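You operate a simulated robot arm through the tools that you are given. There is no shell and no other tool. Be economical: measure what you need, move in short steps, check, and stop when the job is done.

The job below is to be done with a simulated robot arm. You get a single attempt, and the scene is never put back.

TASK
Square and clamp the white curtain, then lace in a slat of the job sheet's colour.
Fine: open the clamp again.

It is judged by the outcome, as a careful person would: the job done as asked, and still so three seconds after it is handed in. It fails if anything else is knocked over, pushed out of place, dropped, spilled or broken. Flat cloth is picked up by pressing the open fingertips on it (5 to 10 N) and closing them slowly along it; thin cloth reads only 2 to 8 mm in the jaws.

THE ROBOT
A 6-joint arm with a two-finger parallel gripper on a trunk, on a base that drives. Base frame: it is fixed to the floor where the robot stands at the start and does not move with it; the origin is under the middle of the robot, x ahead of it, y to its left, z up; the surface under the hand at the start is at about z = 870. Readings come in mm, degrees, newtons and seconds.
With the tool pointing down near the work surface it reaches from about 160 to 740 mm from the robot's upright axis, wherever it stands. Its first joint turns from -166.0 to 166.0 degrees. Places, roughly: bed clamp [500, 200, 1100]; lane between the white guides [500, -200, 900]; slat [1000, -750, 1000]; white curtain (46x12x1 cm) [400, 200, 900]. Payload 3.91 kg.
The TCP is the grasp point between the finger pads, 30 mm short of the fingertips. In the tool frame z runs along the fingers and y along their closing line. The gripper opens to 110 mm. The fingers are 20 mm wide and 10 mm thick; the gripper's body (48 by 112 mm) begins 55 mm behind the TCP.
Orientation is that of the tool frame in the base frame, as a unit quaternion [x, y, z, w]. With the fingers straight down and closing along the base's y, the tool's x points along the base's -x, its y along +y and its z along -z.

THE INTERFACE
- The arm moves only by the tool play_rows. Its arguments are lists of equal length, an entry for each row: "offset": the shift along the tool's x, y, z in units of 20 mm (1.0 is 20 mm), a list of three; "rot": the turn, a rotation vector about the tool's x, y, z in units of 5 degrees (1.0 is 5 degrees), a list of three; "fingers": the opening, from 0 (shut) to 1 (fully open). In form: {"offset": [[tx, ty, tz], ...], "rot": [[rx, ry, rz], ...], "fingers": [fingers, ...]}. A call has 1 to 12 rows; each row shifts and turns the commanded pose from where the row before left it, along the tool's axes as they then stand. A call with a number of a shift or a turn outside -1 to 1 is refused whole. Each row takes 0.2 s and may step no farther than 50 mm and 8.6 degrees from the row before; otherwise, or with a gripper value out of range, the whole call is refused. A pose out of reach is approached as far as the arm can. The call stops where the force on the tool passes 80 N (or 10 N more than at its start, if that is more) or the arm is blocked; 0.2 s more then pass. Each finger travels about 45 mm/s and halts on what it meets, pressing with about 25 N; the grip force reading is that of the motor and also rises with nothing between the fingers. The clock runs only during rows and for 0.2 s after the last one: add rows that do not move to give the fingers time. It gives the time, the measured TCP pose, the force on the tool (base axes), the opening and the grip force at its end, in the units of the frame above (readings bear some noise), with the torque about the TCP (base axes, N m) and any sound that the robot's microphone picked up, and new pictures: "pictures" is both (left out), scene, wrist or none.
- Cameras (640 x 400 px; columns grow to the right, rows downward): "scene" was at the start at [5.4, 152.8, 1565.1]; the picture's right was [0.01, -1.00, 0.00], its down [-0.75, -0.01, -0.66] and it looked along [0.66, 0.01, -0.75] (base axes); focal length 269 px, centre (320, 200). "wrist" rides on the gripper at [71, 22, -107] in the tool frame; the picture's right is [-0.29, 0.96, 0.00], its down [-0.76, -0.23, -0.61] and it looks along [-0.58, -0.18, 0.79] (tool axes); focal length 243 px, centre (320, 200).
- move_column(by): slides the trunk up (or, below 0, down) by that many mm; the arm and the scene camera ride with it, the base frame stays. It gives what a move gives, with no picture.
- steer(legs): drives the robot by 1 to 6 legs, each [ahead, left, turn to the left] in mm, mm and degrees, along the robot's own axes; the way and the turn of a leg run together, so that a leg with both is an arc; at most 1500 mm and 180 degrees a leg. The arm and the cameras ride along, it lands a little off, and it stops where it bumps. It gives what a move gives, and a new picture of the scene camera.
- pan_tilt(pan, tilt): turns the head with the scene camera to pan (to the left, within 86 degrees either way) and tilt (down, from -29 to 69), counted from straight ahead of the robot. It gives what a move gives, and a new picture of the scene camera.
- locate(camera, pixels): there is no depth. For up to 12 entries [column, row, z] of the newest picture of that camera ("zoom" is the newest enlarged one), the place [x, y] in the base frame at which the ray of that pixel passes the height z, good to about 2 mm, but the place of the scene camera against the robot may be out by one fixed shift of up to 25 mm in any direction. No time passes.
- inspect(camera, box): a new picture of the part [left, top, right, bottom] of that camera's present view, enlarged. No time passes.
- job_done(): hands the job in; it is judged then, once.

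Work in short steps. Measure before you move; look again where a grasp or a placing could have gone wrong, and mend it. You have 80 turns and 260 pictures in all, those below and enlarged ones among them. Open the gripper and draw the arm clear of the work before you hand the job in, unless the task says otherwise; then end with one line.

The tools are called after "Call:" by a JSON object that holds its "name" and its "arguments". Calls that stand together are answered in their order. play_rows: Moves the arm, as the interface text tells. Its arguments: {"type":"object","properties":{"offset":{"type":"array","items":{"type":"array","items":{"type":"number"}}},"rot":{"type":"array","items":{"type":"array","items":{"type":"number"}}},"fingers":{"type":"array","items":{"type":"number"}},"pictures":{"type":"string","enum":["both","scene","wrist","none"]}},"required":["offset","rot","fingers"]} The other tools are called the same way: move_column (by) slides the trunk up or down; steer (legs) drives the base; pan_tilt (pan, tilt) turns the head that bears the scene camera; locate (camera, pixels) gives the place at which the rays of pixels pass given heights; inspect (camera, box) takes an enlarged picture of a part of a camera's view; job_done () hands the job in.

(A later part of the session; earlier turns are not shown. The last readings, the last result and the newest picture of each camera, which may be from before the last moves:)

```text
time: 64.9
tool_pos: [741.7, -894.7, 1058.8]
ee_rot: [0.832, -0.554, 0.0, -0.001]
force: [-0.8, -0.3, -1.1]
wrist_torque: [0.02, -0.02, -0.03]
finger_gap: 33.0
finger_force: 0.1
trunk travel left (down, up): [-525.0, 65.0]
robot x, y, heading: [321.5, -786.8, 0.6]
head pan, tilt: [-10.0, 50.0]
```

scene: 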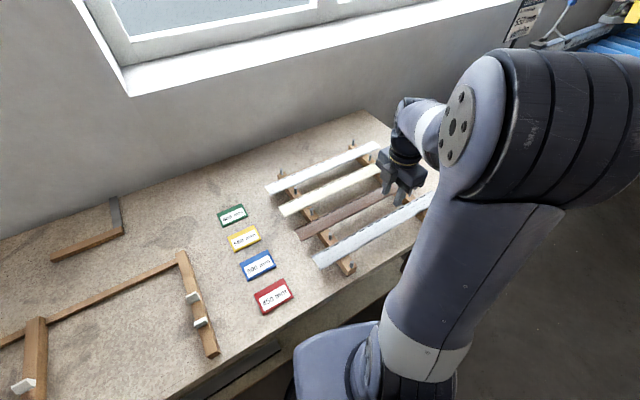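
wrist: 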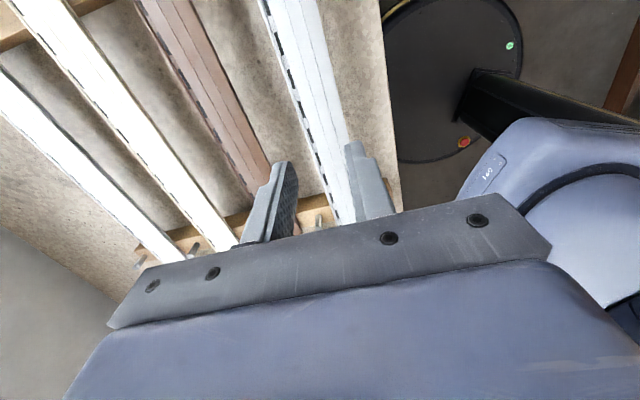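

The fingers slipped off the slat's top edge. The slat still lies in the rack, so my grip was too shallow. I reopen, go deeper (TCP z ≈ 907), and close fully.

Call:
{"name": "play_rows", "arguments": {"offset": [[0, 0, 0], [0, 0, 0], [0, 0, 1], [0, 0, 1], [0, 0, 1], [0, 0, 1], [0, 0, 1], [0, 0, 1], [0, 0, 1], [0, 0, 0.58]], "rot": [[0, 0, 0], [0, 0, 0], [0, 0, 0], [0, 0, 0], [0, 0, 0], [0, 0, 0], [0, 0, 0], [0, 0, 0], [0, 0, 0], [0, 0, 0]], "fingers": [0.7, 0.7, 0.7, 0.7, 0.7, 0.7, 0.7, 0.7, 0.7, 0.7]}}

Call:
{"name": "inspect", "arguments": {"camera": "wrist", "box": [180, 0, 480, 240]}}

```text
time: 67.1
tool_pos: [741.0, -894.7, 908.4]
ee_rot: [0.833, -0.554, 0.0, 0.0]
force: [-0.2, -0.5, -0.7]
wrist_torque: [-0.04, 0.0, 0.04]
finger_gap: 77.2
finger_force: 0.0
trunk travel left (down, up): [-525.0, 65.0]
robot x, y, heading: [321.4, -788.1, 1.1]
head pan, tilt: [-10.0, 50.0]
```

scene: 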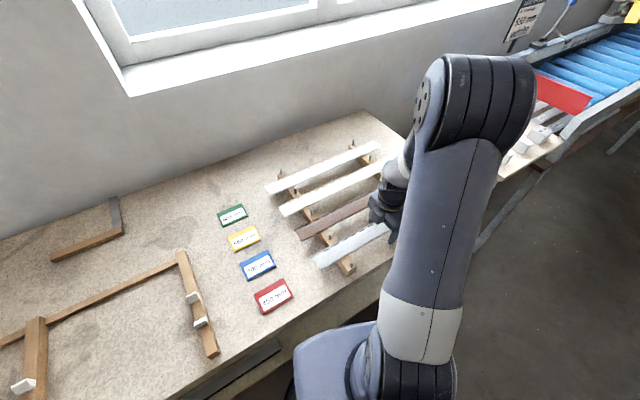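
wrist: 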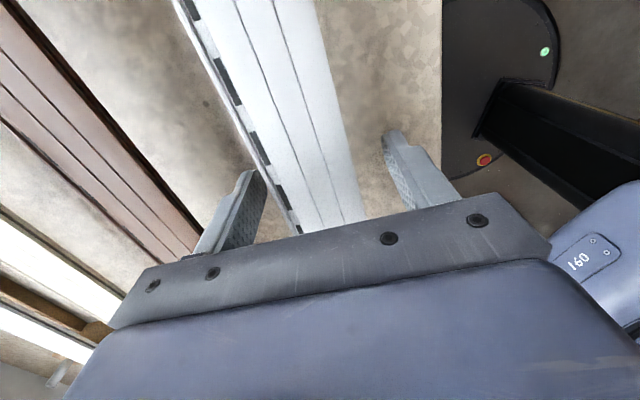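

```text
1.67 times, centred on (330, 120) of wrist
```

zoom: 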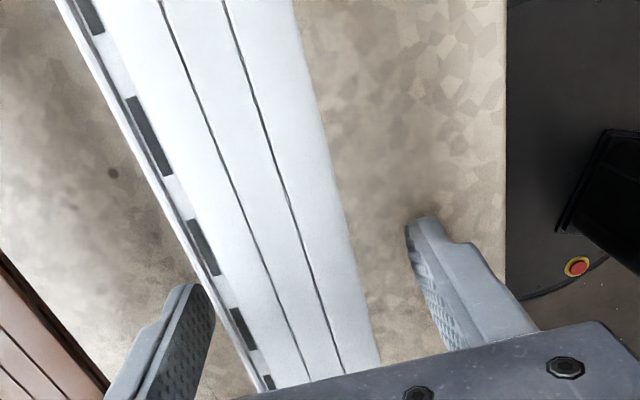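

Deeper now. Close fully and then lift just 20 mm to test.

Call:
{"name": "play_rows", "arguments": {"offset": [[0, 0, 0], [0, 0, 0], [0, 0, 0], [0, 0, 0], [0, 0, 0], [0, 0, -0.5], [0, 0, -0.5], [0, 0, -0.5]], "rot": [[0, 0, 0], [0, 0, 0], [0, 0, 0], [0, 0, 0], [0, 0, 0], [0, 0, 0], [0, 0, 0], [0, 0, 0]], "fingers": [0.5, 0.3, 0.1, 0, 0, 0, 0, 0]}}

Call:
{"name": "inspect", "arguments": {"camera": "scene", "box": [290, 160, 450, 290]}}

```text
time: 68.9
tool_pos: [742.0, -895.3, 938.5]
ee_rot: [0.832, -0.554, 0.0, 0.0]
force: [-0.5, 0.8, 0.3]
wrist_torque: [0.02, 0.0, 0.0]
finger_gap: 44.6
finger_force: 25.2
trunk travel left (down, up): [-525.0, 65.0]
robot x, y, heading: [321.5, -785.8, 0.8]
head pan, tilt: [-10.0, 50.0]
```

scene: 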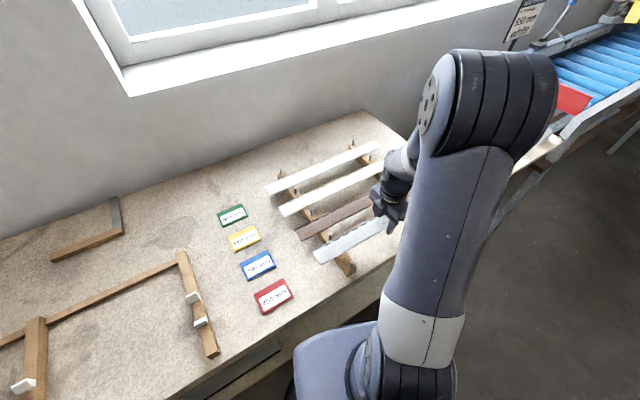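
wrist: 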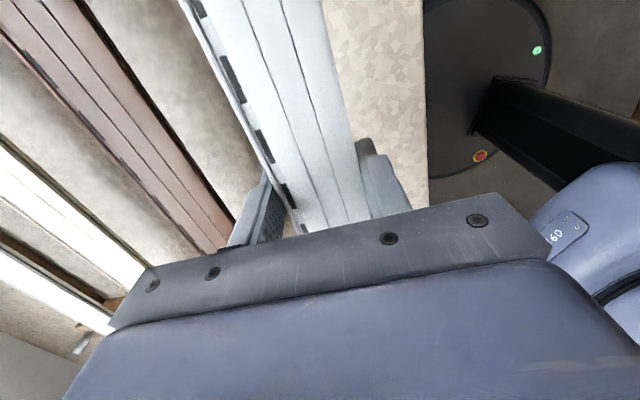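

```text
3.08 times, centred on (370, 225) of scene
```

zoom: 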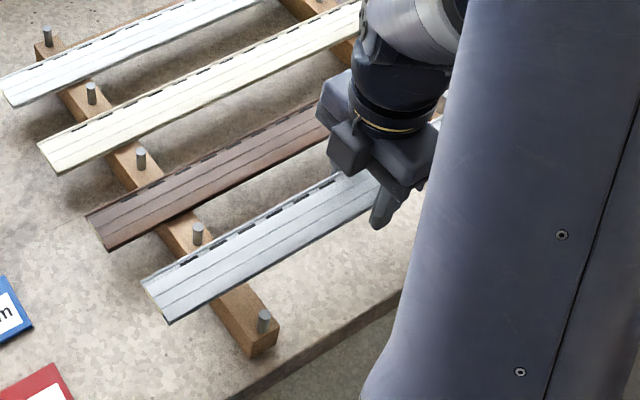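

It's held and lifted. Continue raising smoothly.

Call:
{"name": "play_rows", "arguments": {"offset": [[0, 0, -0.5], [0, 0, -0.8], [0, 0, -1], [0, 0, -1], [0, 0, -1], [0, 0, -1], [0, 0, -0.6]], "rot": [[0, 0, 0], [0, 0, 0], [0, 0, 0], [0, 0, 0], [0, 0, 0], [0, 0, 0], [0, 0, 0]], "fingers": [0, 0, 0, 0, 0, 0, 0]}}

```text
time: 70.5
tool_pos: [741.9, -895.9, 1055.5]
ee_rot: [0.832, -0.554, 0.0, 0.0]
force: [-0.5, 0.6, -0.6]
wrist_torque: [0.04, 0.02, 0.02]
finger_gap: 44.9
finger_force: 24.9
trunk travel left (down, up): [-525.0, 65.0]
robot x, y, heading: [325.4, -786.8, 0.6]
head pan, tilt: [-10.0, 50.0]
```

scene: 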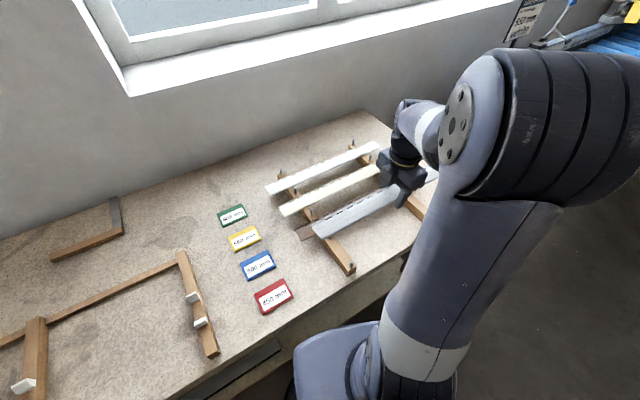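
wrist: 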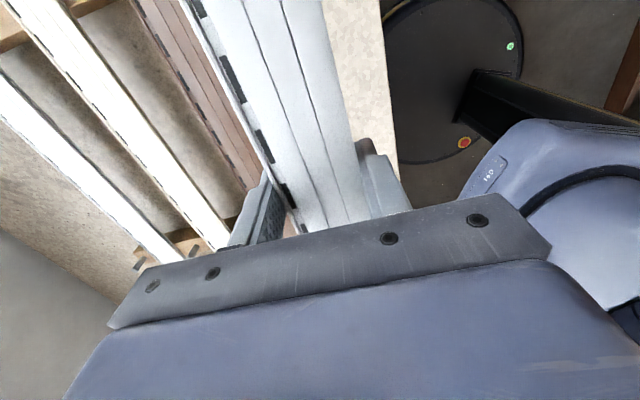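

Held level. I drive back so the slat comes above the lane, its left end just right of the curtain.

Call:
{"name": "steer", "arguments": {"legs": [[-230, 700, -0.6]]}}

Call:
{"name": "pan_tilt", "arguments": {"pan": 0, "tilt": 52}}

```text
time: 73.6
tool_pos: [550.6, -394.0, 1055.8]
ee_rot: [0.819, -0.574, 0.0, 0.0]
force: [-0.1, 1.3, -0.6]
wrist_torque: [-0.04, -0.02, 0.0]
finger_gap: 44.5
finger_force: 24.8
trunk travel left (down, up): [-525.0, 65.0]
robot x, y, heading: [135.3, -264.2, -2.1]
head pan, tilt: [-10.0, 50.0]
stopped in leg 1: the robot was blocked; the commanded pose is now the measured one
```

scene: 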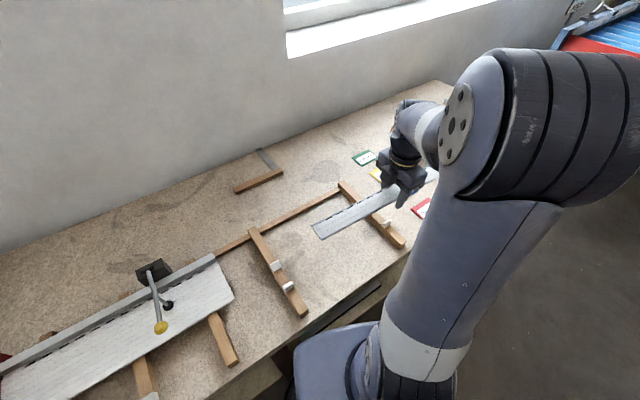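

```text
time: 74.3
tool_pos: [549.9, -394.2, 1056.1]
ee_rot: [0.818, -0.575, -0.001, 0.0]
force: [-0.7, -0.1, -0.2]
wrist_torque: [0.01, 0.0, 0.0]
finger_gap: 44.7
finger_force: 25.4
trunk travel left (down, up): [-525.0, 65.0]
robot x, y, heading: [133.0, -262.7, -2.3]
head pan, tilt: [0.0, 52.0]
```

scene: 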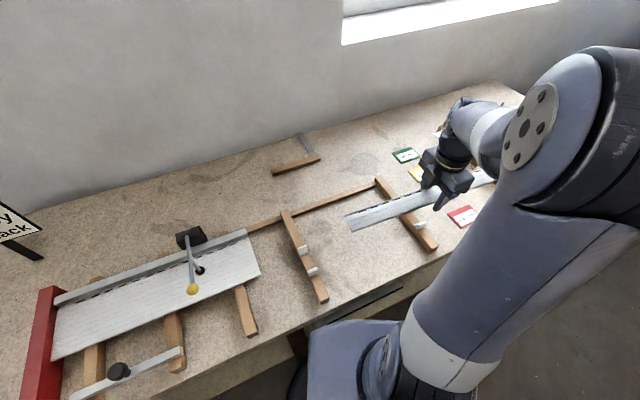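

The base brushed the bench front (robot v≈24). I back off 30 mm and then continue along the bench, correcting heading.

Call:
{"name": "steer", "arguments": {"legs": [[-28, -12, 0], [-83, 182, 2.2]]}}

Call:
{"name": "inspect", "arguments": {"camera": "scene", "box": [0, 180, 320, 400]}}

```text
time: 76.3
tool_pos: [444.7, -202.3, 1056.3]
ee_rot: [0.829, -0.559, -0.001, 0.0]
force: [0.2, -0.2, -0.2]
wrist_torque: [0.0, 0.01, 0.0]
finger_gap: 44.5
finger_force: 25.3
trunk travel left (down, up): [-525.0, 65.0]
robot x, y, heading: [27.4, -89.4, 0.1]
head pan, tilt: [0.0, 52.0]
```

scene: 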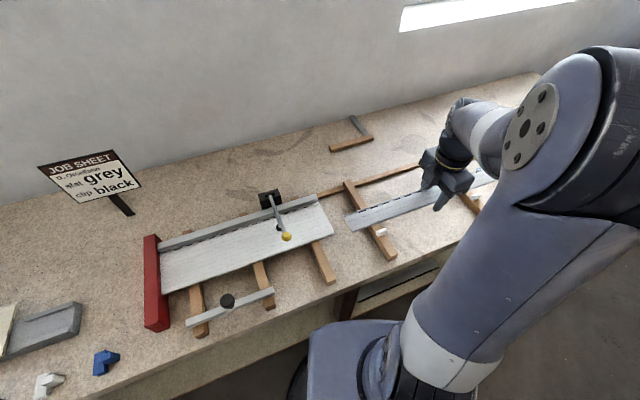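

```text
1.82 times, centred on (160, 290) of scene
```

zoom: 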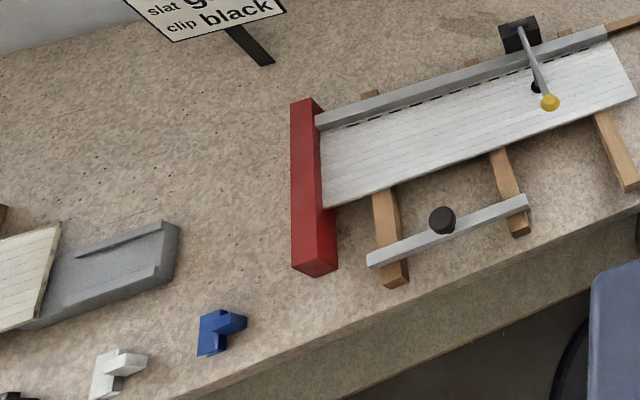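

The curtain is still square and clamped. I now shift the slat to be over the lane (v 391) and take a look.

Call:
{"name": "play_rows", "arguments": {"offset": [[0.6, -0.95, 0], [0.6, -0.95, 0], [0.05, -0.95, 0]], "rot": [[0, 0, -0.08], [0, 0, 0], [0, 0, 0]], "fingers": [0, 0, 0]}}

Call:
{"name": "inspect", "arguments": {"camera": "scene", "box": [240, 140, 500, 300]}}

Call:
{"name": "inspect", "arguments": {"camera": "wrist", "box": [160, 0, 480, 220]}}

```text
time: 77.1
tool_pos: [507.6, -203.6, 1056.2]
ee_rot: [0.832, -0.555, -0.001, 0.0]
force: [-0.3, 0.2, 0.2]
wrist_torque: [-0.01, -0.02, 0.02]
finger_gap: 44.6
finger_force: 24.7
trunk travel left (down, up): [-525.0, 65.0]
robot x, y, heading: [27.9, -87.2, 0.2]
head pan, tilt: [0.0, 52.0]
```

scene: 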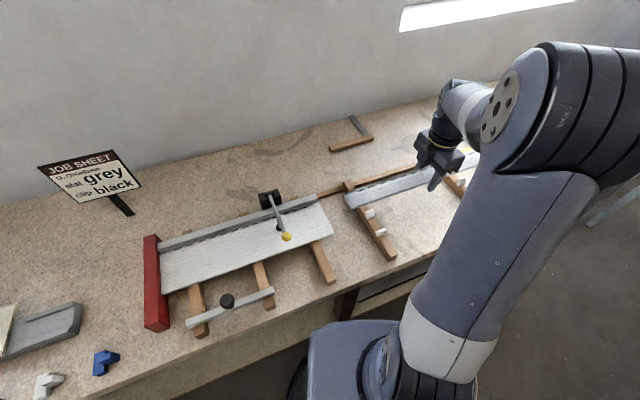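
wrist: 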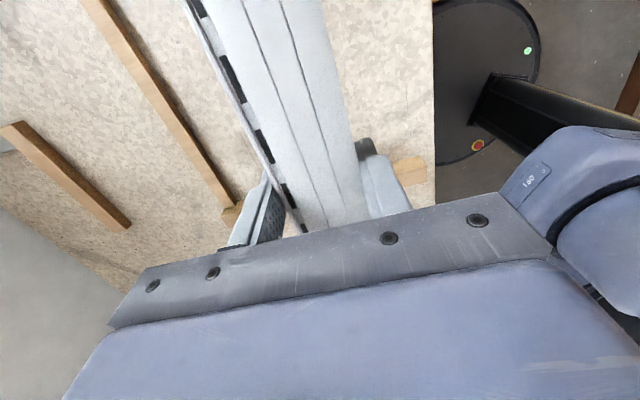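

```text
2.46 times, centred on (370, 220) of scene
```

zoom: 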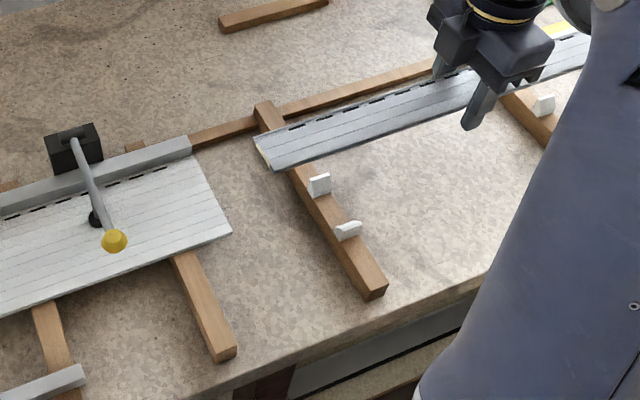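

```text
1.82 times, centred on (320, 110) of wrist
```

zoom: 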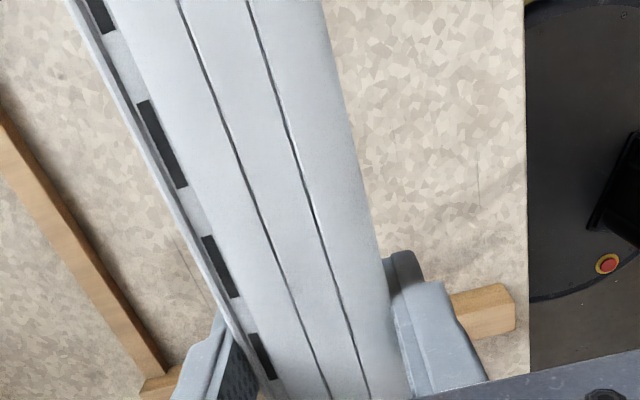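

TCP is at v≈392, u≈-382 (lane centre). I lower to about 25 mm above the bars and check alignment between the guides.

Call:
{"name": "play_rows", "arguments": {"offset": [[0, 0, 1], [0, 0, 1], [0, 0, 1], [0, 0, 1], [0, 0, 1], [0, 0, 0.8]], "rot": [[0, 0, 0], [0, 0, 0], [0, 0, 0], [0, 0, 0], [0, 0, 0], [0, 0, 0]], "fingers": [0, 0, 0, 0, 0, 0]}}

Call:
{"name": "inspect", "arguments": {"camera": "scene", "box": [270, 150, 480, 290]}}

Call:
{"name": "inspect", "arguments": {"camera": "wrist", "box": [100, 0, 480, 240]}}

```text
time: 78.5
tool_pos: [506.8, -203.7, 938.6]
ee_rot: [0.832, -0.555, 0.0, -0.001]
force: [-0.4, 0.3, -0.5]
wrist_torque: [0.02, 0.0, -0.03]
finger_gap: 44.4
finger_force: 25.4
trunk travel left (down, up): [-525.0, 65.0]
robot x, y, heading: [26.5, -89.4, 0.2]
head pan, tilt: [0.0, 52.0]
```

scene: 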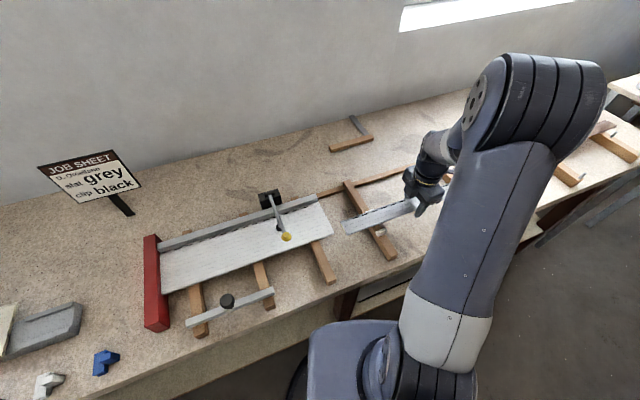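
wrist: 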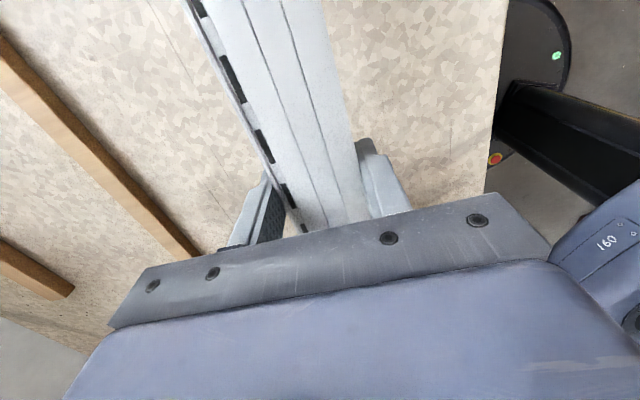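

```text
2.86 times, centred on (375, 220) of scene
```

zoom: 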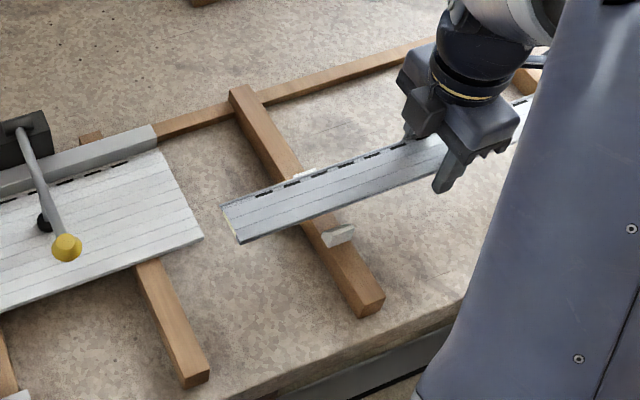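

```text
1.67 times, centred on (290, 120) of wrist
```

zoom: 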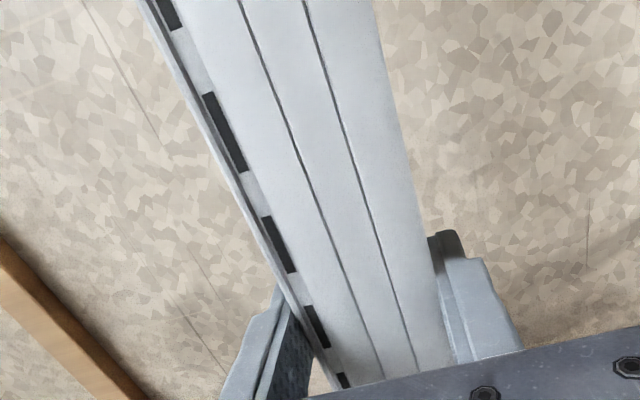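

It's centred between the white guides. I lower further in small steps, watching the force.

Call:
{"name": "play_rows", "arguments": {"offset": [[0, 0, 0.4], [0, 0, 0.3], [0, 0, 0.2], [0, 0, 0.2]], "rot": [[0, 0, 0], [0, 0, 0], [0, 0, 0], [0, 0, 0]], "fingers": [0, 0, 0, 0], "pictures": "scene"}}

Call:
{"name": "inspect", "arguments": {"camera": "scene", "box": [300, 160, 440, 280]}}

```text
time: 79.5
tool_pos: [508.6, -203.8, 916.5]
ee_rot: [0.832, -0.555, 0.0, 0.0]
force: [0.0, 0.1, -0.7]
wrist_torque: [-0.01, -0.04, 0.01]
finger_gap: 44.6
finger_force: 24.8
trunk travel left (down, up): [-525.0, 65.0]
robot x, y, heading: [25.3, -86.5, 0.1]
head pan, tilt: [0.0, 52.0]
```

scene: 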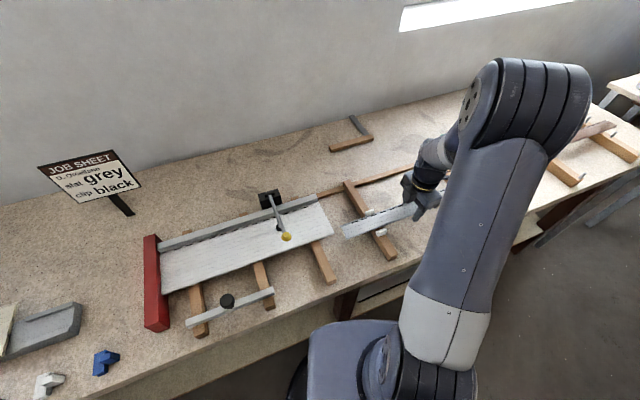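

```text
3.33 times, centred on (370, 220) of scene
```

zoom: 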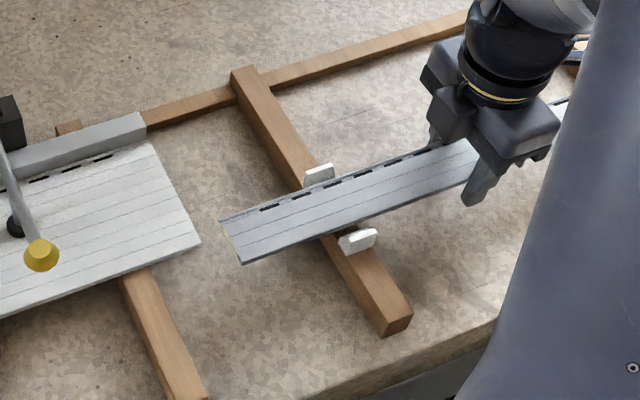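

Well aligned between the guides. Continue down in 2-3 mm steps until it rests.

Call:
{"name": "play_rows", "arguments": {"offset": [[0, 0, 0.15], [0, 0, 0.15], [0, 0, 0.15], [0, 0, 0.1]], "rot": [[0, 0, 0], [0, 0, 0], [0, 0, 0], [0, 0, 0]], "fingers": [0, 0, 0, 0], "pictures": "none"}}

Call:
{"name": "inspect", "arguments": {"camera": "scene", "box": [300, 160, 440, 280]}}

```text
time: 80.5
tool_pos: [507.3, -204.4, 907.9]
ee_rot: [0.831, -0.556, 0.0, 0.0]
force: [-0.4, -0.4, 1.1]
wrist_torque: [-0.05, -0.01, -0.14]
finger_gap: 44.8
finger_force: 24.9
trunk travel left (down, up): [-525.0, 65.0]
robot x, y, heading: [25.4, -89.7, 0.0]
head pan, tilt: [0.0, 52.0]
```

```text
3.33 times, centred on (370, 220) of scene
```

zoom: 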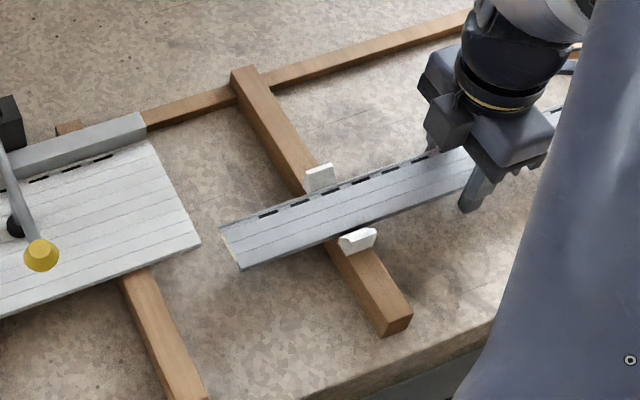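

Nearly resting. I lower another few mm.

Call:
{"name": "play_rows", "arguments": {"offset": [[0, 0, 0.1], [0, 0, 0.1], [0, 0, 0]], "rot": [[0, 0, 0], [0, 0, 0], [0, 0, 0]], "fingers": [0, 0, 0], "pictures": "none"}}

Call:
{"name": "inspect", "arguments": {"camera": "scene", "box": [320, 190, 400, 250]}}

```text
time: 81.3
tool_pos: [507.0, -204.3, 903.0]
ee_rot: [0.832, -0.555, 0.0, -0.001]
force: [0.7, 0.8, 0.9]
wrist_torque: [0.11, 0.06, -0.01]
finger_gap: 44.6
finger_force: 25.0
trunk travel left (down, up): [-525.0, 65.0]
robot x, y, heading: [28.1, -89.5, -0.2]
head pan, tilt: [0.0, 52.0]
```

```text
6.67 times, centred on (360, 220) of scene
```

zoom: 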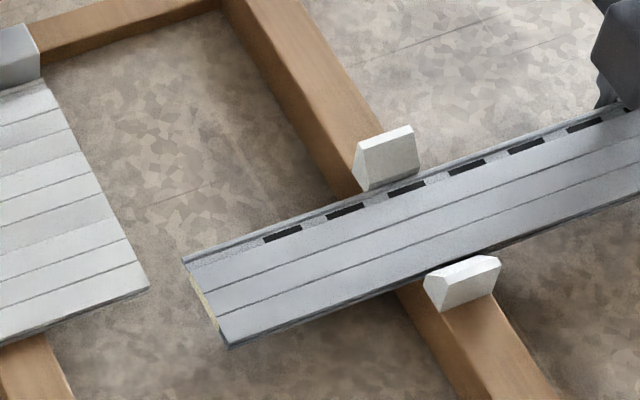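

The slat's right end barely reaches the second bar, so it would tip if released here. I lift slightly and shift it 73 mm to the right, so that both bars carry it, then lower again.

Call:
{"name": "play_rows", "arguments": {"offset": [[0, 0, -0.8], [1, 0, 0], [1, 0, 0], [1, 0, 0], [0.65, 0, 0], [0, 0, 0.3], [0, 0, 0.3], [0, 0, 0.1]], "rot": [[0, 0, 0], [0, 0, 0], [0, 0, 0], [0, 0, 0], [0, 0, 0], [0, 0, 0], [0, 0, 0], [0, 0, 0]], "fingers": [0, 0, 0, 0, 0, 0, 0, 0]}}

Call:
{"name": "pan_tilt", "arguments": {"pan": -25, "tilt": 52}}

Call:
{"name": "inspect", "arguments": {"camera": "scene", "box": [160, 130, 400, 280]}}

```text
time: 83.1
tool_pos: [535.5, -271.3, 905.5]
ee_rot: [0.831, -0.556, 0.0, -0.001]
force: [0.3, 0.0, -1.1]
wrist_torque: [0.05, 0.01, -0.03]
finger_gap: 44.6
finger_force: 25.0
trunk travel left (down, up): [-525.0, 65.0]
robot x, y, heading: [30.1, -90.8, 0.1]
head pan, tilt: [0.0, 52.0]
```

scene: 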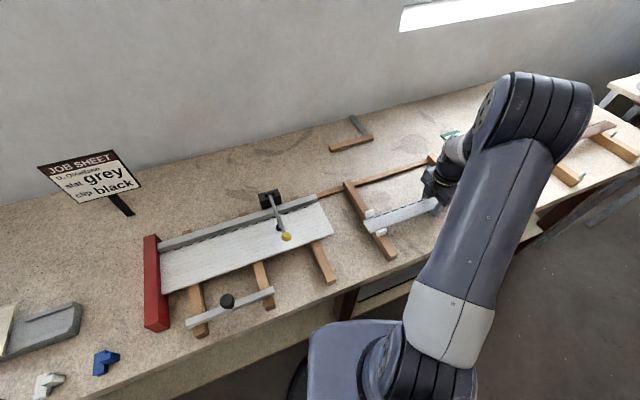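
wrist: 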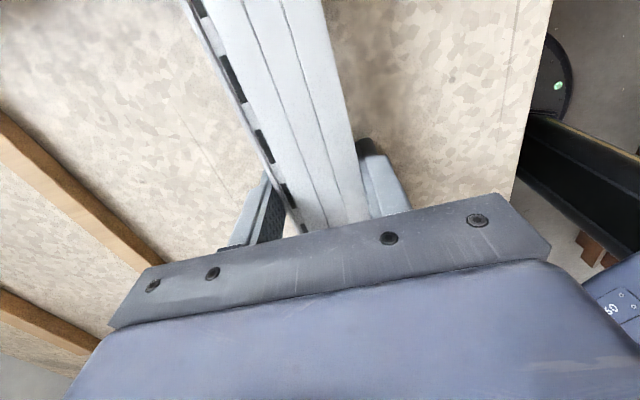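

```text
time: 84.0
tool_pos: [534.5, -271.9, 904.7]
ee_rot: [0.831, -0.556, 0.001, 0.0]
force: [0.0, -0.3, -0.5]
wrist_torque: [-0.01, -0.01, 0.01]
finger_gap: 44.5
finger_force: 25.0
trunk travel left (down, up): [-525.0, 65.0]
robot x, y, heading: [32.8, -87.7, -0.0]
head pan, tilt: [-25.0, 52.0]
```

scene: 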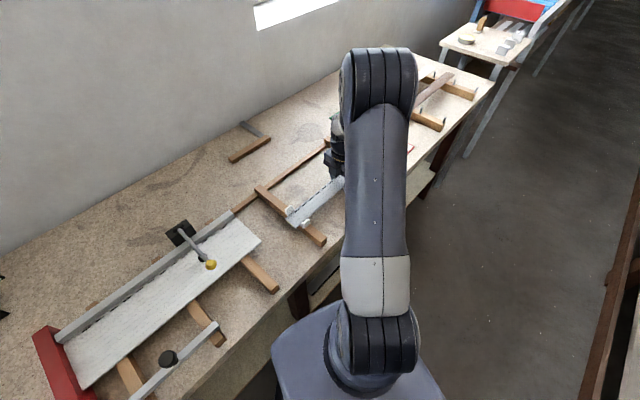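

```text
2.67 times, centred on (280, 205) of scene
```

zoom: 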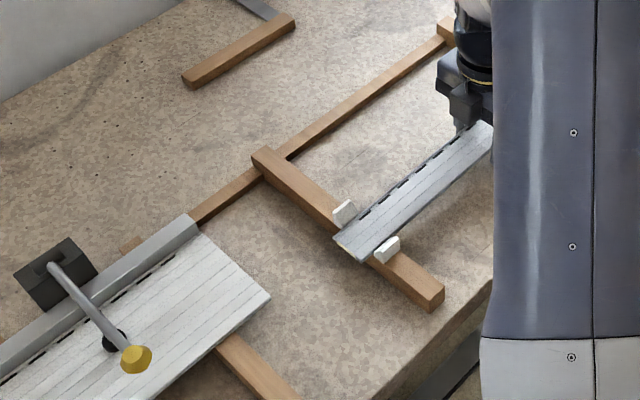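

TCP is v≈391, u≈-455. I lower the last few mm until it rests on the bars.

Call:
{"name": "play_rows", "arguments": {"offset": [[0, 0, 0.1], [0, 0, 0.1], [0, 0, 0]], "rot": [[0, 0, 0], [0, 0, 0], [0, 0, 0]], "fingers": [0, 0, 0], "pictures": "none"}}

Call:
{"name": "inspect", "arguments": {"camera": "scene", "box": [250, 150, 350, 250]}}

```text
time: 84.8
tool_pos: [535.2, -271.4, 903.9]
ee_rot: [0.831, -0.556, 0.002, 0.0]
force: [-2.7, -1.9, 22.3]
wrist_torque: [-0.04, 0.05, -0.01]
finger_gap: 44.8
finger_force: 25.3
trunk travel left (down, up): [-525.0, 65.0]
robot x, y, heading: [30.0, -92.2, 0.2]
head pan, tilt: [-25.0, 52.0]
```

```text
4.00 times, centred on (300, 200) of scene
```

zoom: 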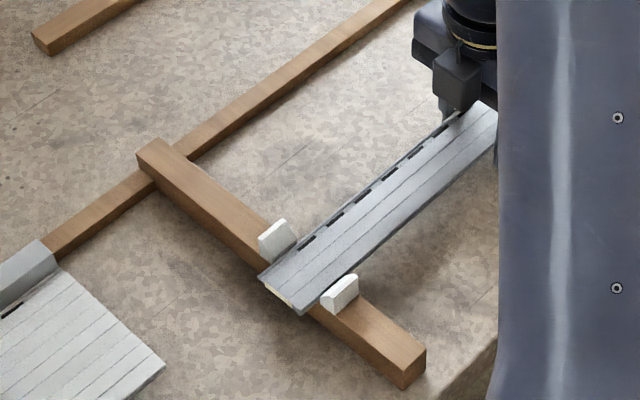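

It rests on the bars (22 N up). I open, rise and shift toward the tail for a regrip, checking the second bar's position.

Call:
{"name": "play_rows", "arguments": {"offset": [[0, 0, 0], [0, 0, 0], [0, 0, -1], [0, 0, -1], [0, 0, -1], [1, 0, -1], [1, 0, 0], [1, 0, 0], [1, 0, 0]], "rot": [[0, 0, 0], [0, 0, 0], [0, 0, 0], [0, 0, 0], [0, 0, 0], [0, 0, 0], [0, 0, 0], [0, 0, 0], [0, 0, 0]], "fingers": [0.6, 0.6, 0.6, 0.6, 0.6, 0.6, 0.6, 0.6, 0.6]}}

Call:
{"name": "inspect", "arguments": {"camera": "scene", "box": [250, 130, 410, 260]}}

```text
time: 86.8
tool_pos: [567.8, -344.6, 980.8]
ee_rot: [0.832, -0.555, 0.0, 0.0]
force: [0.1, 0.6, -0.6]
wrist_torque: [-0.01, 0.04, -0.02]
finger_gap: 66.0
finger_force: 0.0
trunk travel left (down, up): [-525.0, 65.0]
robot x, y, heading: [28.7, -84.0, 0.1]
head pan, tilt: [-25.0, 52.0]
```

scene: 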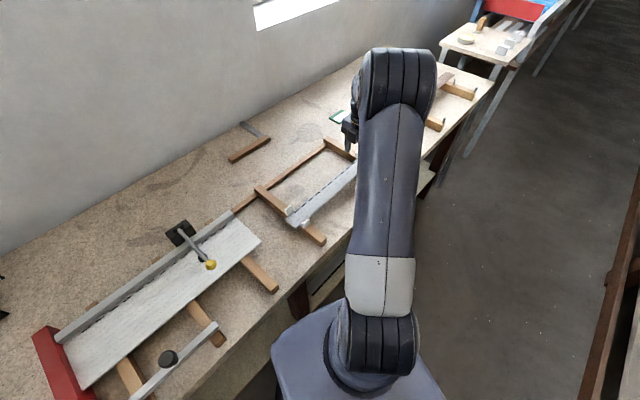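
wrist: 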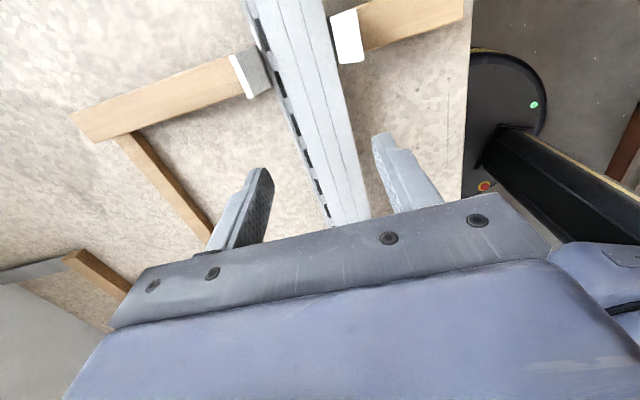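

```text
3.08 times, centred on (330, 195) of scene
```

zoom: 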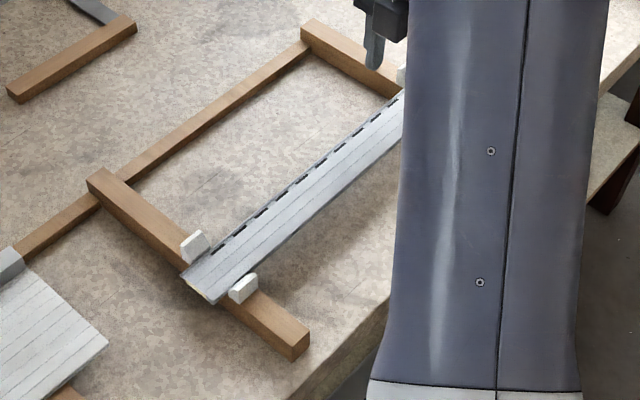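

The slat sits well in both guide pairs. I locate bar 2's left edge and the slat to choose the regrip spot.

Call:
{"name": "locate", "arguments": {"camera": "wrist", "pixels": [[246, 98, 888], [363, 62, 888], [272, 90, 905], [334, 45, 905], [305, 140, 900], [346, 130, 900], [263, 48, 900], [312, 20, 900]]}}

```text
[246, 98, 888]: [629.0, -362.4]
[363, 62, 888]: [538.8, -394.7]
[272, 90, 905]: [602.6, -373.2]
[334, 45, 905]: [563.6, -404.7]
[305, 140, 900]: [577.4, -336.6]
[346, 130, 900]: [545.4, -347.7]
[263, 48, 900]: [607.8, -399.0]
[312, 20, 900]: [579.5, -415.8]
```

Bar 2's left edge is at u≈-573; the lane is v 367-415. Gripping here at u≈-535 clears it. I descend and close.

Call:
{"name": "play_rows", "arguments": {"offset": [[0, 0.1, 1], [0, 0, 1], [0, 0, 1], [0, 0, 0.7], [0, 0, 0], [0, 0, 0], [0, 0, 0], [0, 0, 0]], "rot": [[0, 0, 0], [0, 0, 0], [0, 0, 0], [0, 0, 0], [0, 0, 0], [0, 0, 0], [0, 0, 0], [0, 0, 0]], "fingers": [0.6, 0.6, 0.6, 0.6, 0.3, 0, 0, 0]}}

```text
time: 88.6
tool_pos: [564.4, -346.4, 907.5]
ee_rot: [0.832, -0.555, 0.0, -0.001]
force: [1.5, -0.3, 0.1]
wrist_torque: [-0.01, -0.01, 0.01]
finger_gap: 44.7
finger_force: 25.0
trunk travel left (down, up): [-525.0, 65.0]
robot x, y, heading: [28.8, -87.9, -0.0]
head pan, tilt: [-25.0, 52.0]
```

scene: 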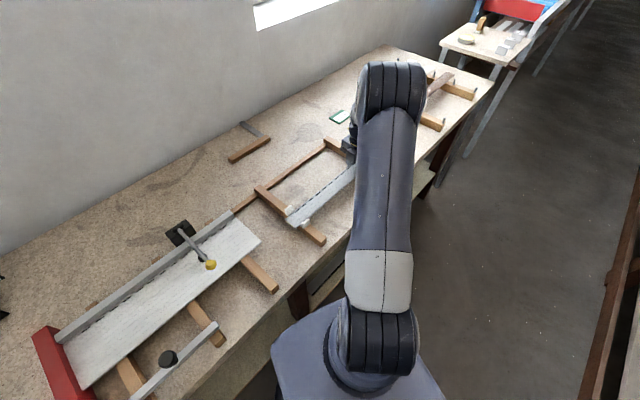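
wrist: 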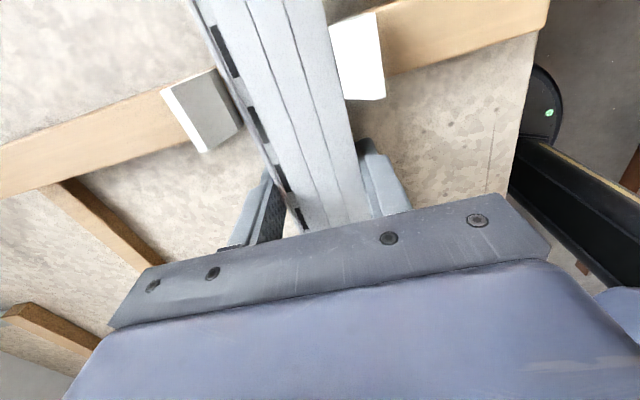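

Gripped. I slide it 80 mm along the lane toward the curtain and look at the alignment before engaging.

Call:
{"name": "play_rows", "arguments": {"offset": [[-0.8, 0, 0], [-0.8, 0, 0], [-0.8, 0, 0], [-0.8, 0, 0], [-0.4, 0, 0]], "rot": [[0, 0, 0], [0, 0, 0], [0, 0, 0], [0, 0, 0], [0, 0, 0]], "fingers": [0, 0, 0, 0, 0], "pictures": "none"}}

Call:
{"name": "inspect", "arguments": {"camera": "scene", "box": [210, 190, 330, 280]}}

```text
time: 89.8
tool_pos: [537.0, -279.5, 907.3]
ee_rot: [0.832, -0.555, 0.0, 0.0]
force: [-0.3, -0.3, -0.3]
wrist_torque: [-0.03, -0.02, -0.03]
finger_gap: 44.7
finger_force: 25.1
trunk travel left (down, up): [-525.0, 65.0]
robot x, y, heading: [25.3, -87.8, -0.1]
head pan, tilt: [-25.0, 52.0]
```

```text
4.44 times, centred on (270, 235) of scene
```

zoom: 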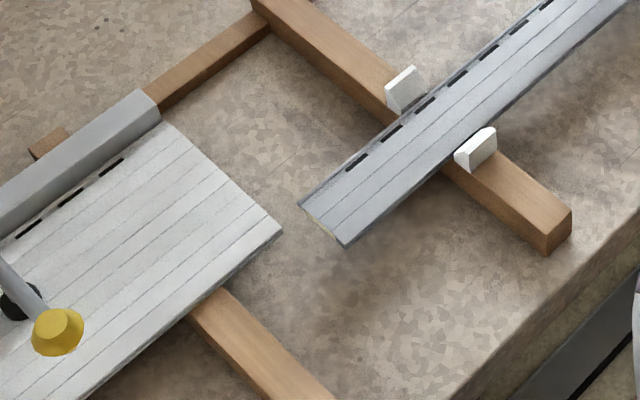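

The slat's notched flange lines up with the curtain's near edge (overlapping a few mm). I advance slowly to engage.

Call:
{"name": "play_rows", "arguments": {"offset": [[-0.3, 0, 0], [-0.3, 0, 0], [-0.3, 0, 0], [-0.3, 0, 0]], "rot": [[0, 0, 0], [0, 0, 0], [0, 0, 0], [0, 0, 0]], "fingers": [0, 0, 0, 0], "pictures": "none"}}

Call:
{"name": "inspect", "arguments": {"camera": "scene", "box": [230, 190, 310, 260]}}

```text
time: 90.8
tool_pos: [528.1, -256.9, 907.3]
ee_rot: [0.832, -0.554, 0.0, 0.0]
force: [0.5, 0.2, -0.5]
wrist_torque: [-0.05, 0.01, -0.03]
finger_gap: 44.9
finger_force: 24.9
trunk travel left (down, up): [-525.0, 65.0]
robot x, y, heading: [24.5, -86.9, 0.3]
head pan, tilt: [-25.0, 52.0]
```

```text
5.71 times, centred on (270, 225) of scene
```

zoom: 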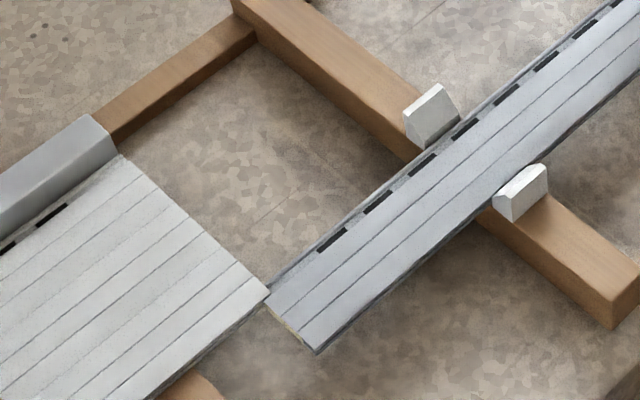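

The flange is slipping under the curtain's near edge with no resistance. Advance further, watching at rail 3.

Call:
{"name": "play_rows", "arguments": {"offset": [[-0.4, 0, 0], [-0.4, 0, 0], [-0.4, 0, 0], [-0.4, 0, 0], [-0.4, 0, 0]], "rot": [[0, 0, 0], [0, 0, 0], [0, 0, 0], [0, 0, 0], [0, 0, 0]], "fingers": [0, 0, 0, 0, 0], "pictures": "none"}}

Call:
{"name": "inspect", "arguments": {"camera": "scene", "box": [220, 190, 320, 280]}}

```text
time: 92.0
tool_pos: [512.1, -219.6, 907.1]
ee_rot: [0.832, -0.555, 0.0, -0.001]
force: [0.0, 0.3, -0.6]
wrist_torque: [-0.15, -0.05, 0.02]
finger_gap: 44.8
finger_force: 25.4
trunk travel left (down, up): [-525.0, 65.0]
robot x, y, heading: [27.6, -89.3, 0.3]
head pan, tilt: [-25.0, 52.0]
```

```text
4.44 times, centred on (270, 235) of scene
```

zoom: 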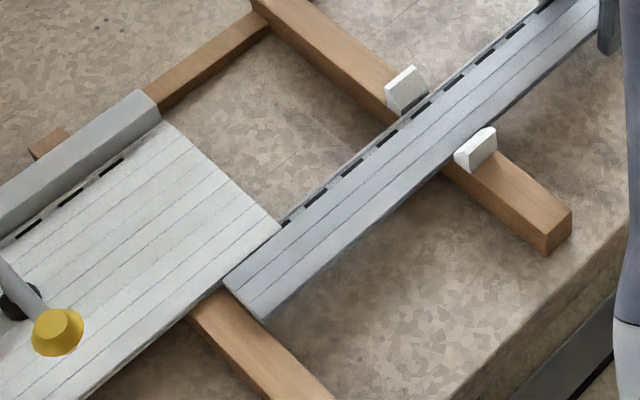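

It is lacing properly, the notches vanishing under the curtain's edge. Continue 48 mm.

Call:
{"name": "play_rows", "arguments": {"offset": [[-0.4, 0, 0], [-0.4, 0, 0], [-0.4, 0, 0], [-0.4, 0, 0], [-0.4, 0, 0], [-0.4, 0, 0]], "rot": [[0, 0, 0], [0, 0, 0], [0, 0, 0], [0, 0, 0], [0, 0, 0], [0, 0, 0]], "fingers": [0, 0, 0, 0, 0, 0], "pictures": "none"}}

Call:
{"name": "inspect", "arguments": {"camera": "scene", "box": [200, 170, 330, 290]}}

```text
time: 93.4
tool_pos: [493.4, -175.5, 906.6]
ee_rot: [0.832, -0.555, 0.0, 0.0]
force: [0.7, -0.3, 4.2]
wrist_torque: [0.31, 0.22, -0.01]
finger_gap: 44.7
finger_force: 25.0
trunk travel left (down, up): [-525.0, 65.0]
robot x, y, heading: [30.2, -90.5, 0.4]
head pan, tilt: [-25.0, 52.0]
```

```text
3.33 times, centred on (265, 230) of scene
```

zoom: 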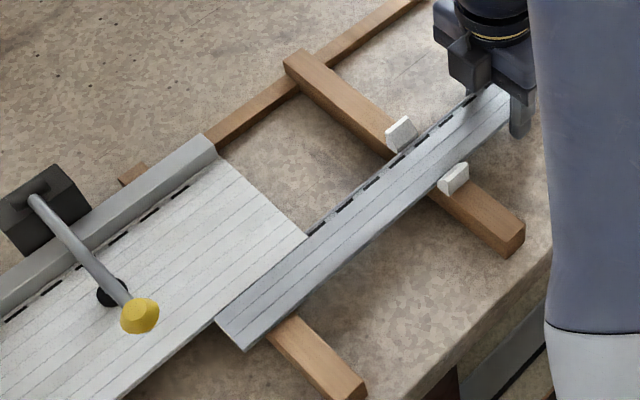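

Over rail 3 now with small force. One more 44 mm slide in the grip, still clear of bar 1's guides.

Call:
{"name": "play_rows", "arguments": {"offset": [[-0.4, 0, 0], [-0.4, 0, 0], [-0.4, 0, 0], [-0.4, 0, 0], [-0.4, 0, 0], [-0.2, 0, 0]], "rot": [[0, 0, 0], [0, 0, 0], [0, 0, 0], [0, 0, 0], [0, 0, 0], [0, 0, 0]], "fingers": [0, 0, 0, 0, 0, 0], "pictures": "none"}}

Call:
{"name": "inspect", "arguments": {"camera": "scene", "box": [200, 170, 330, 290]}}

```text
time: 94.8
tool_pos: [477.4, -135.5, 907.6]
ee_rot: [0.832, -0.555, 0.0, 0.0]
force: [0.2, 1.0, 0.1]
wrist_torque: [-0.19, -0.01, -0.01]
finger_gap: 44.8
finger_force: 24.5
trunk travel left (down, up): [-525.0, 65.0]
robot x, y, heading: [25.5, -88.6, -0.1]
head pan, tilt: [-25.0, 52.0]
```

```text
3.33 times, centred on (265, 230) of scene
```

zoom: 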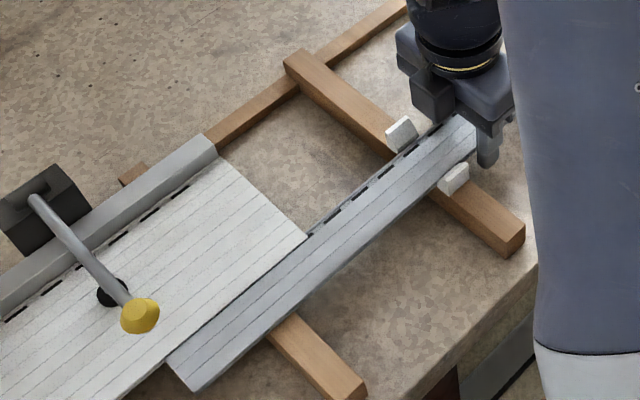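

The slat now rests on rail 3 and bar 1 with its weight between. I release, rise, close, and probe the slat's top over bar 1 to learn its height.

Call:
{"name": "play_rows", "arguments": {"offset": [[0, 0, 0], [0, 0, 0], [0, 0, -1], [0, 0, -1], [0, 0, -1], [-1, 0, 0], [-1, 0, 0], [-0.1, 0, 0], [0, 0, 1], [0, 0, 0.5]], "rot": [[0, 0, 0], [0, 0, 0], [0, 0, 0], [0, 0, 0], [0, 0, 0], [0, 0, 0], [0, 0, 0], [0, 0, 0], [0, 0, 0], [0, 0, 0]], "fingers": [0.6, 0.6, 0.6, 0.6, 0.3, 0, 0, 0, 0, 0], "pictures": "none"}}

Call:
{"name": "play_rows", "arguments": {"offset": [[0, 0, 0.15], [0, 0, 0.15], [0, 0, 0.1], [0, 0, 0.1]], "rot": [[0, 0, 0], [0, 0, 0], [0, 0, 0], [0, 0, 0]], "fingers": [0, 0, 0, 0], "pictures": "scene"}}

```text
time: 97.0
tool_pos: [460.8, -96.4, 938.8]
ee_rot: [0.831, -0.556, 0.002, -0.002]
force: [-2.9, -0.4, 17.6]
wrist_torque: [0.02, 0.09, 0.01]
finger_gap: 0.0
finger_force: 25.3
trunk travel left (down, up): [-525.0, 65.0]
robot x, y, heading: [29.7, -90.0, 0.0]
head pan, tilt: [-25.0, 52.0]
```

```text
time: 97.7
tool_pos: [463.1, -95.9, 937.7]
ee_rot: [0.832, -0.555, 0.007, -0.005]
force: [-11.8, 0.0, 46.7]
wrist_torque: [0.14, 0.5, 0.06]
finger_gap: 0.0
finger_force: 24.9
trunk travel left (down, up): [-525.0, 65.0]
robot x, y, heading: [27.0, -85.8, 0.0]
head pan, tilt: [-25.0, 52.0]
stopped in row 3: the force on the tool passed its limit at 84 N (the readings are from after the stop); the commanded pose is now the measured one
```

scene: 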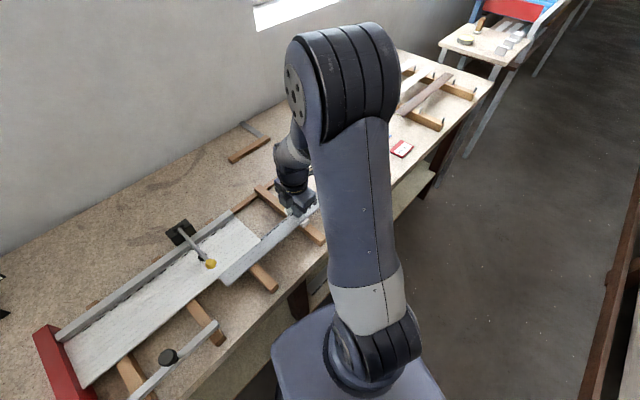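

Slat top is at about z 909, so bar top is near 898. I rise, go behind the tail (u≈-480), and descend to tip z ≈ 903 to push.

Call:
{"name": "play_rows", "arguments": {"offset": [[0, 0, -1], [0, 0, -1], [1, 0, 0], [1, 0, 0], [1, 0, 0], [1, 0, 0], [1, 0, 0], [1, 0, 0], [1, 0, 0], [1, 0, 0], [1, 0, 0], [1, 0, 0]], "rot": [[0, 0, 0], [0, 0, 0], [0, 0, 0], [0, 0, 0], [0, 0, 0], [0, 0, 0], [0, 0, 0], [0, 0, 0], [0, 0, 0], [0, 0, 0], [0, 0, 0], [0, 0, 0]], "fingers": [0, 0, 0, 0, 0, 0, 0, 0, 0, 0, 0, 0]}}

Call:
{"name": "inspect", "arguments": {"camera": "scene", "box": [200, 150, 340, 290]}}

```text
time: 100.3
tool_pos: [538.9, -282.1, 974.9]
ee_rot: [0.832, -0.555, 0.005, -0.003]
force: [-0.1, -0.8, 0.1]
wrist_torque: [-0.02, 0.03, 0.01]
finger_gap: 0.0
finger_force: 24.8
trunk travel left (down, up): [-525.0, 65.0]
robot x, y, heading: [22.7, -88.0, -0.0]
head pan, tilt: [-25.0, 52.0]
```

scene: 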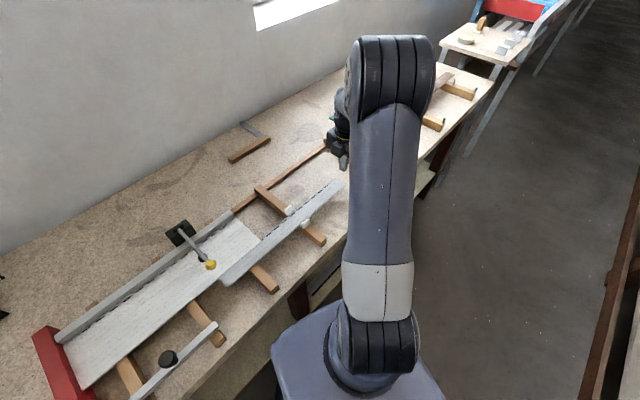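
wrist: 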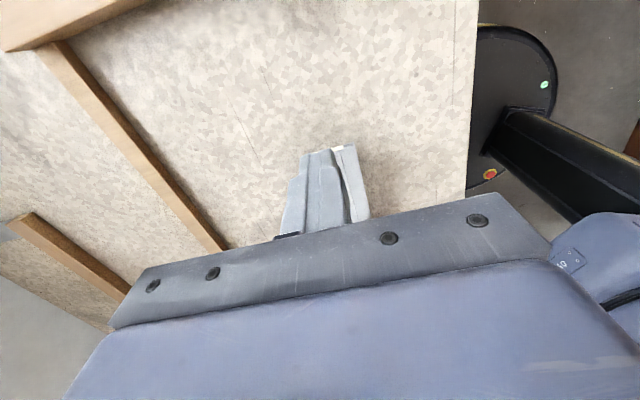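

```text
2.86 times, centred on (270, 220) of scene
```

zoom: 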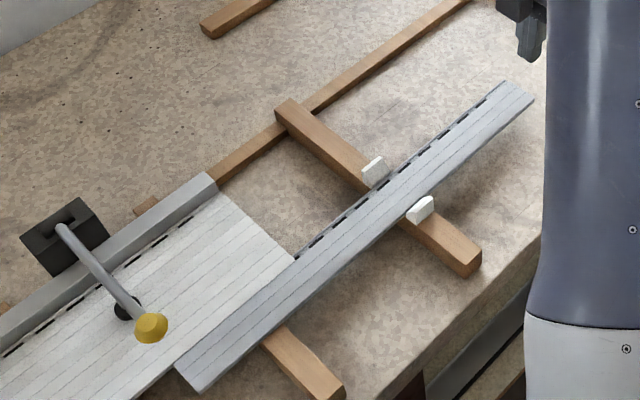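

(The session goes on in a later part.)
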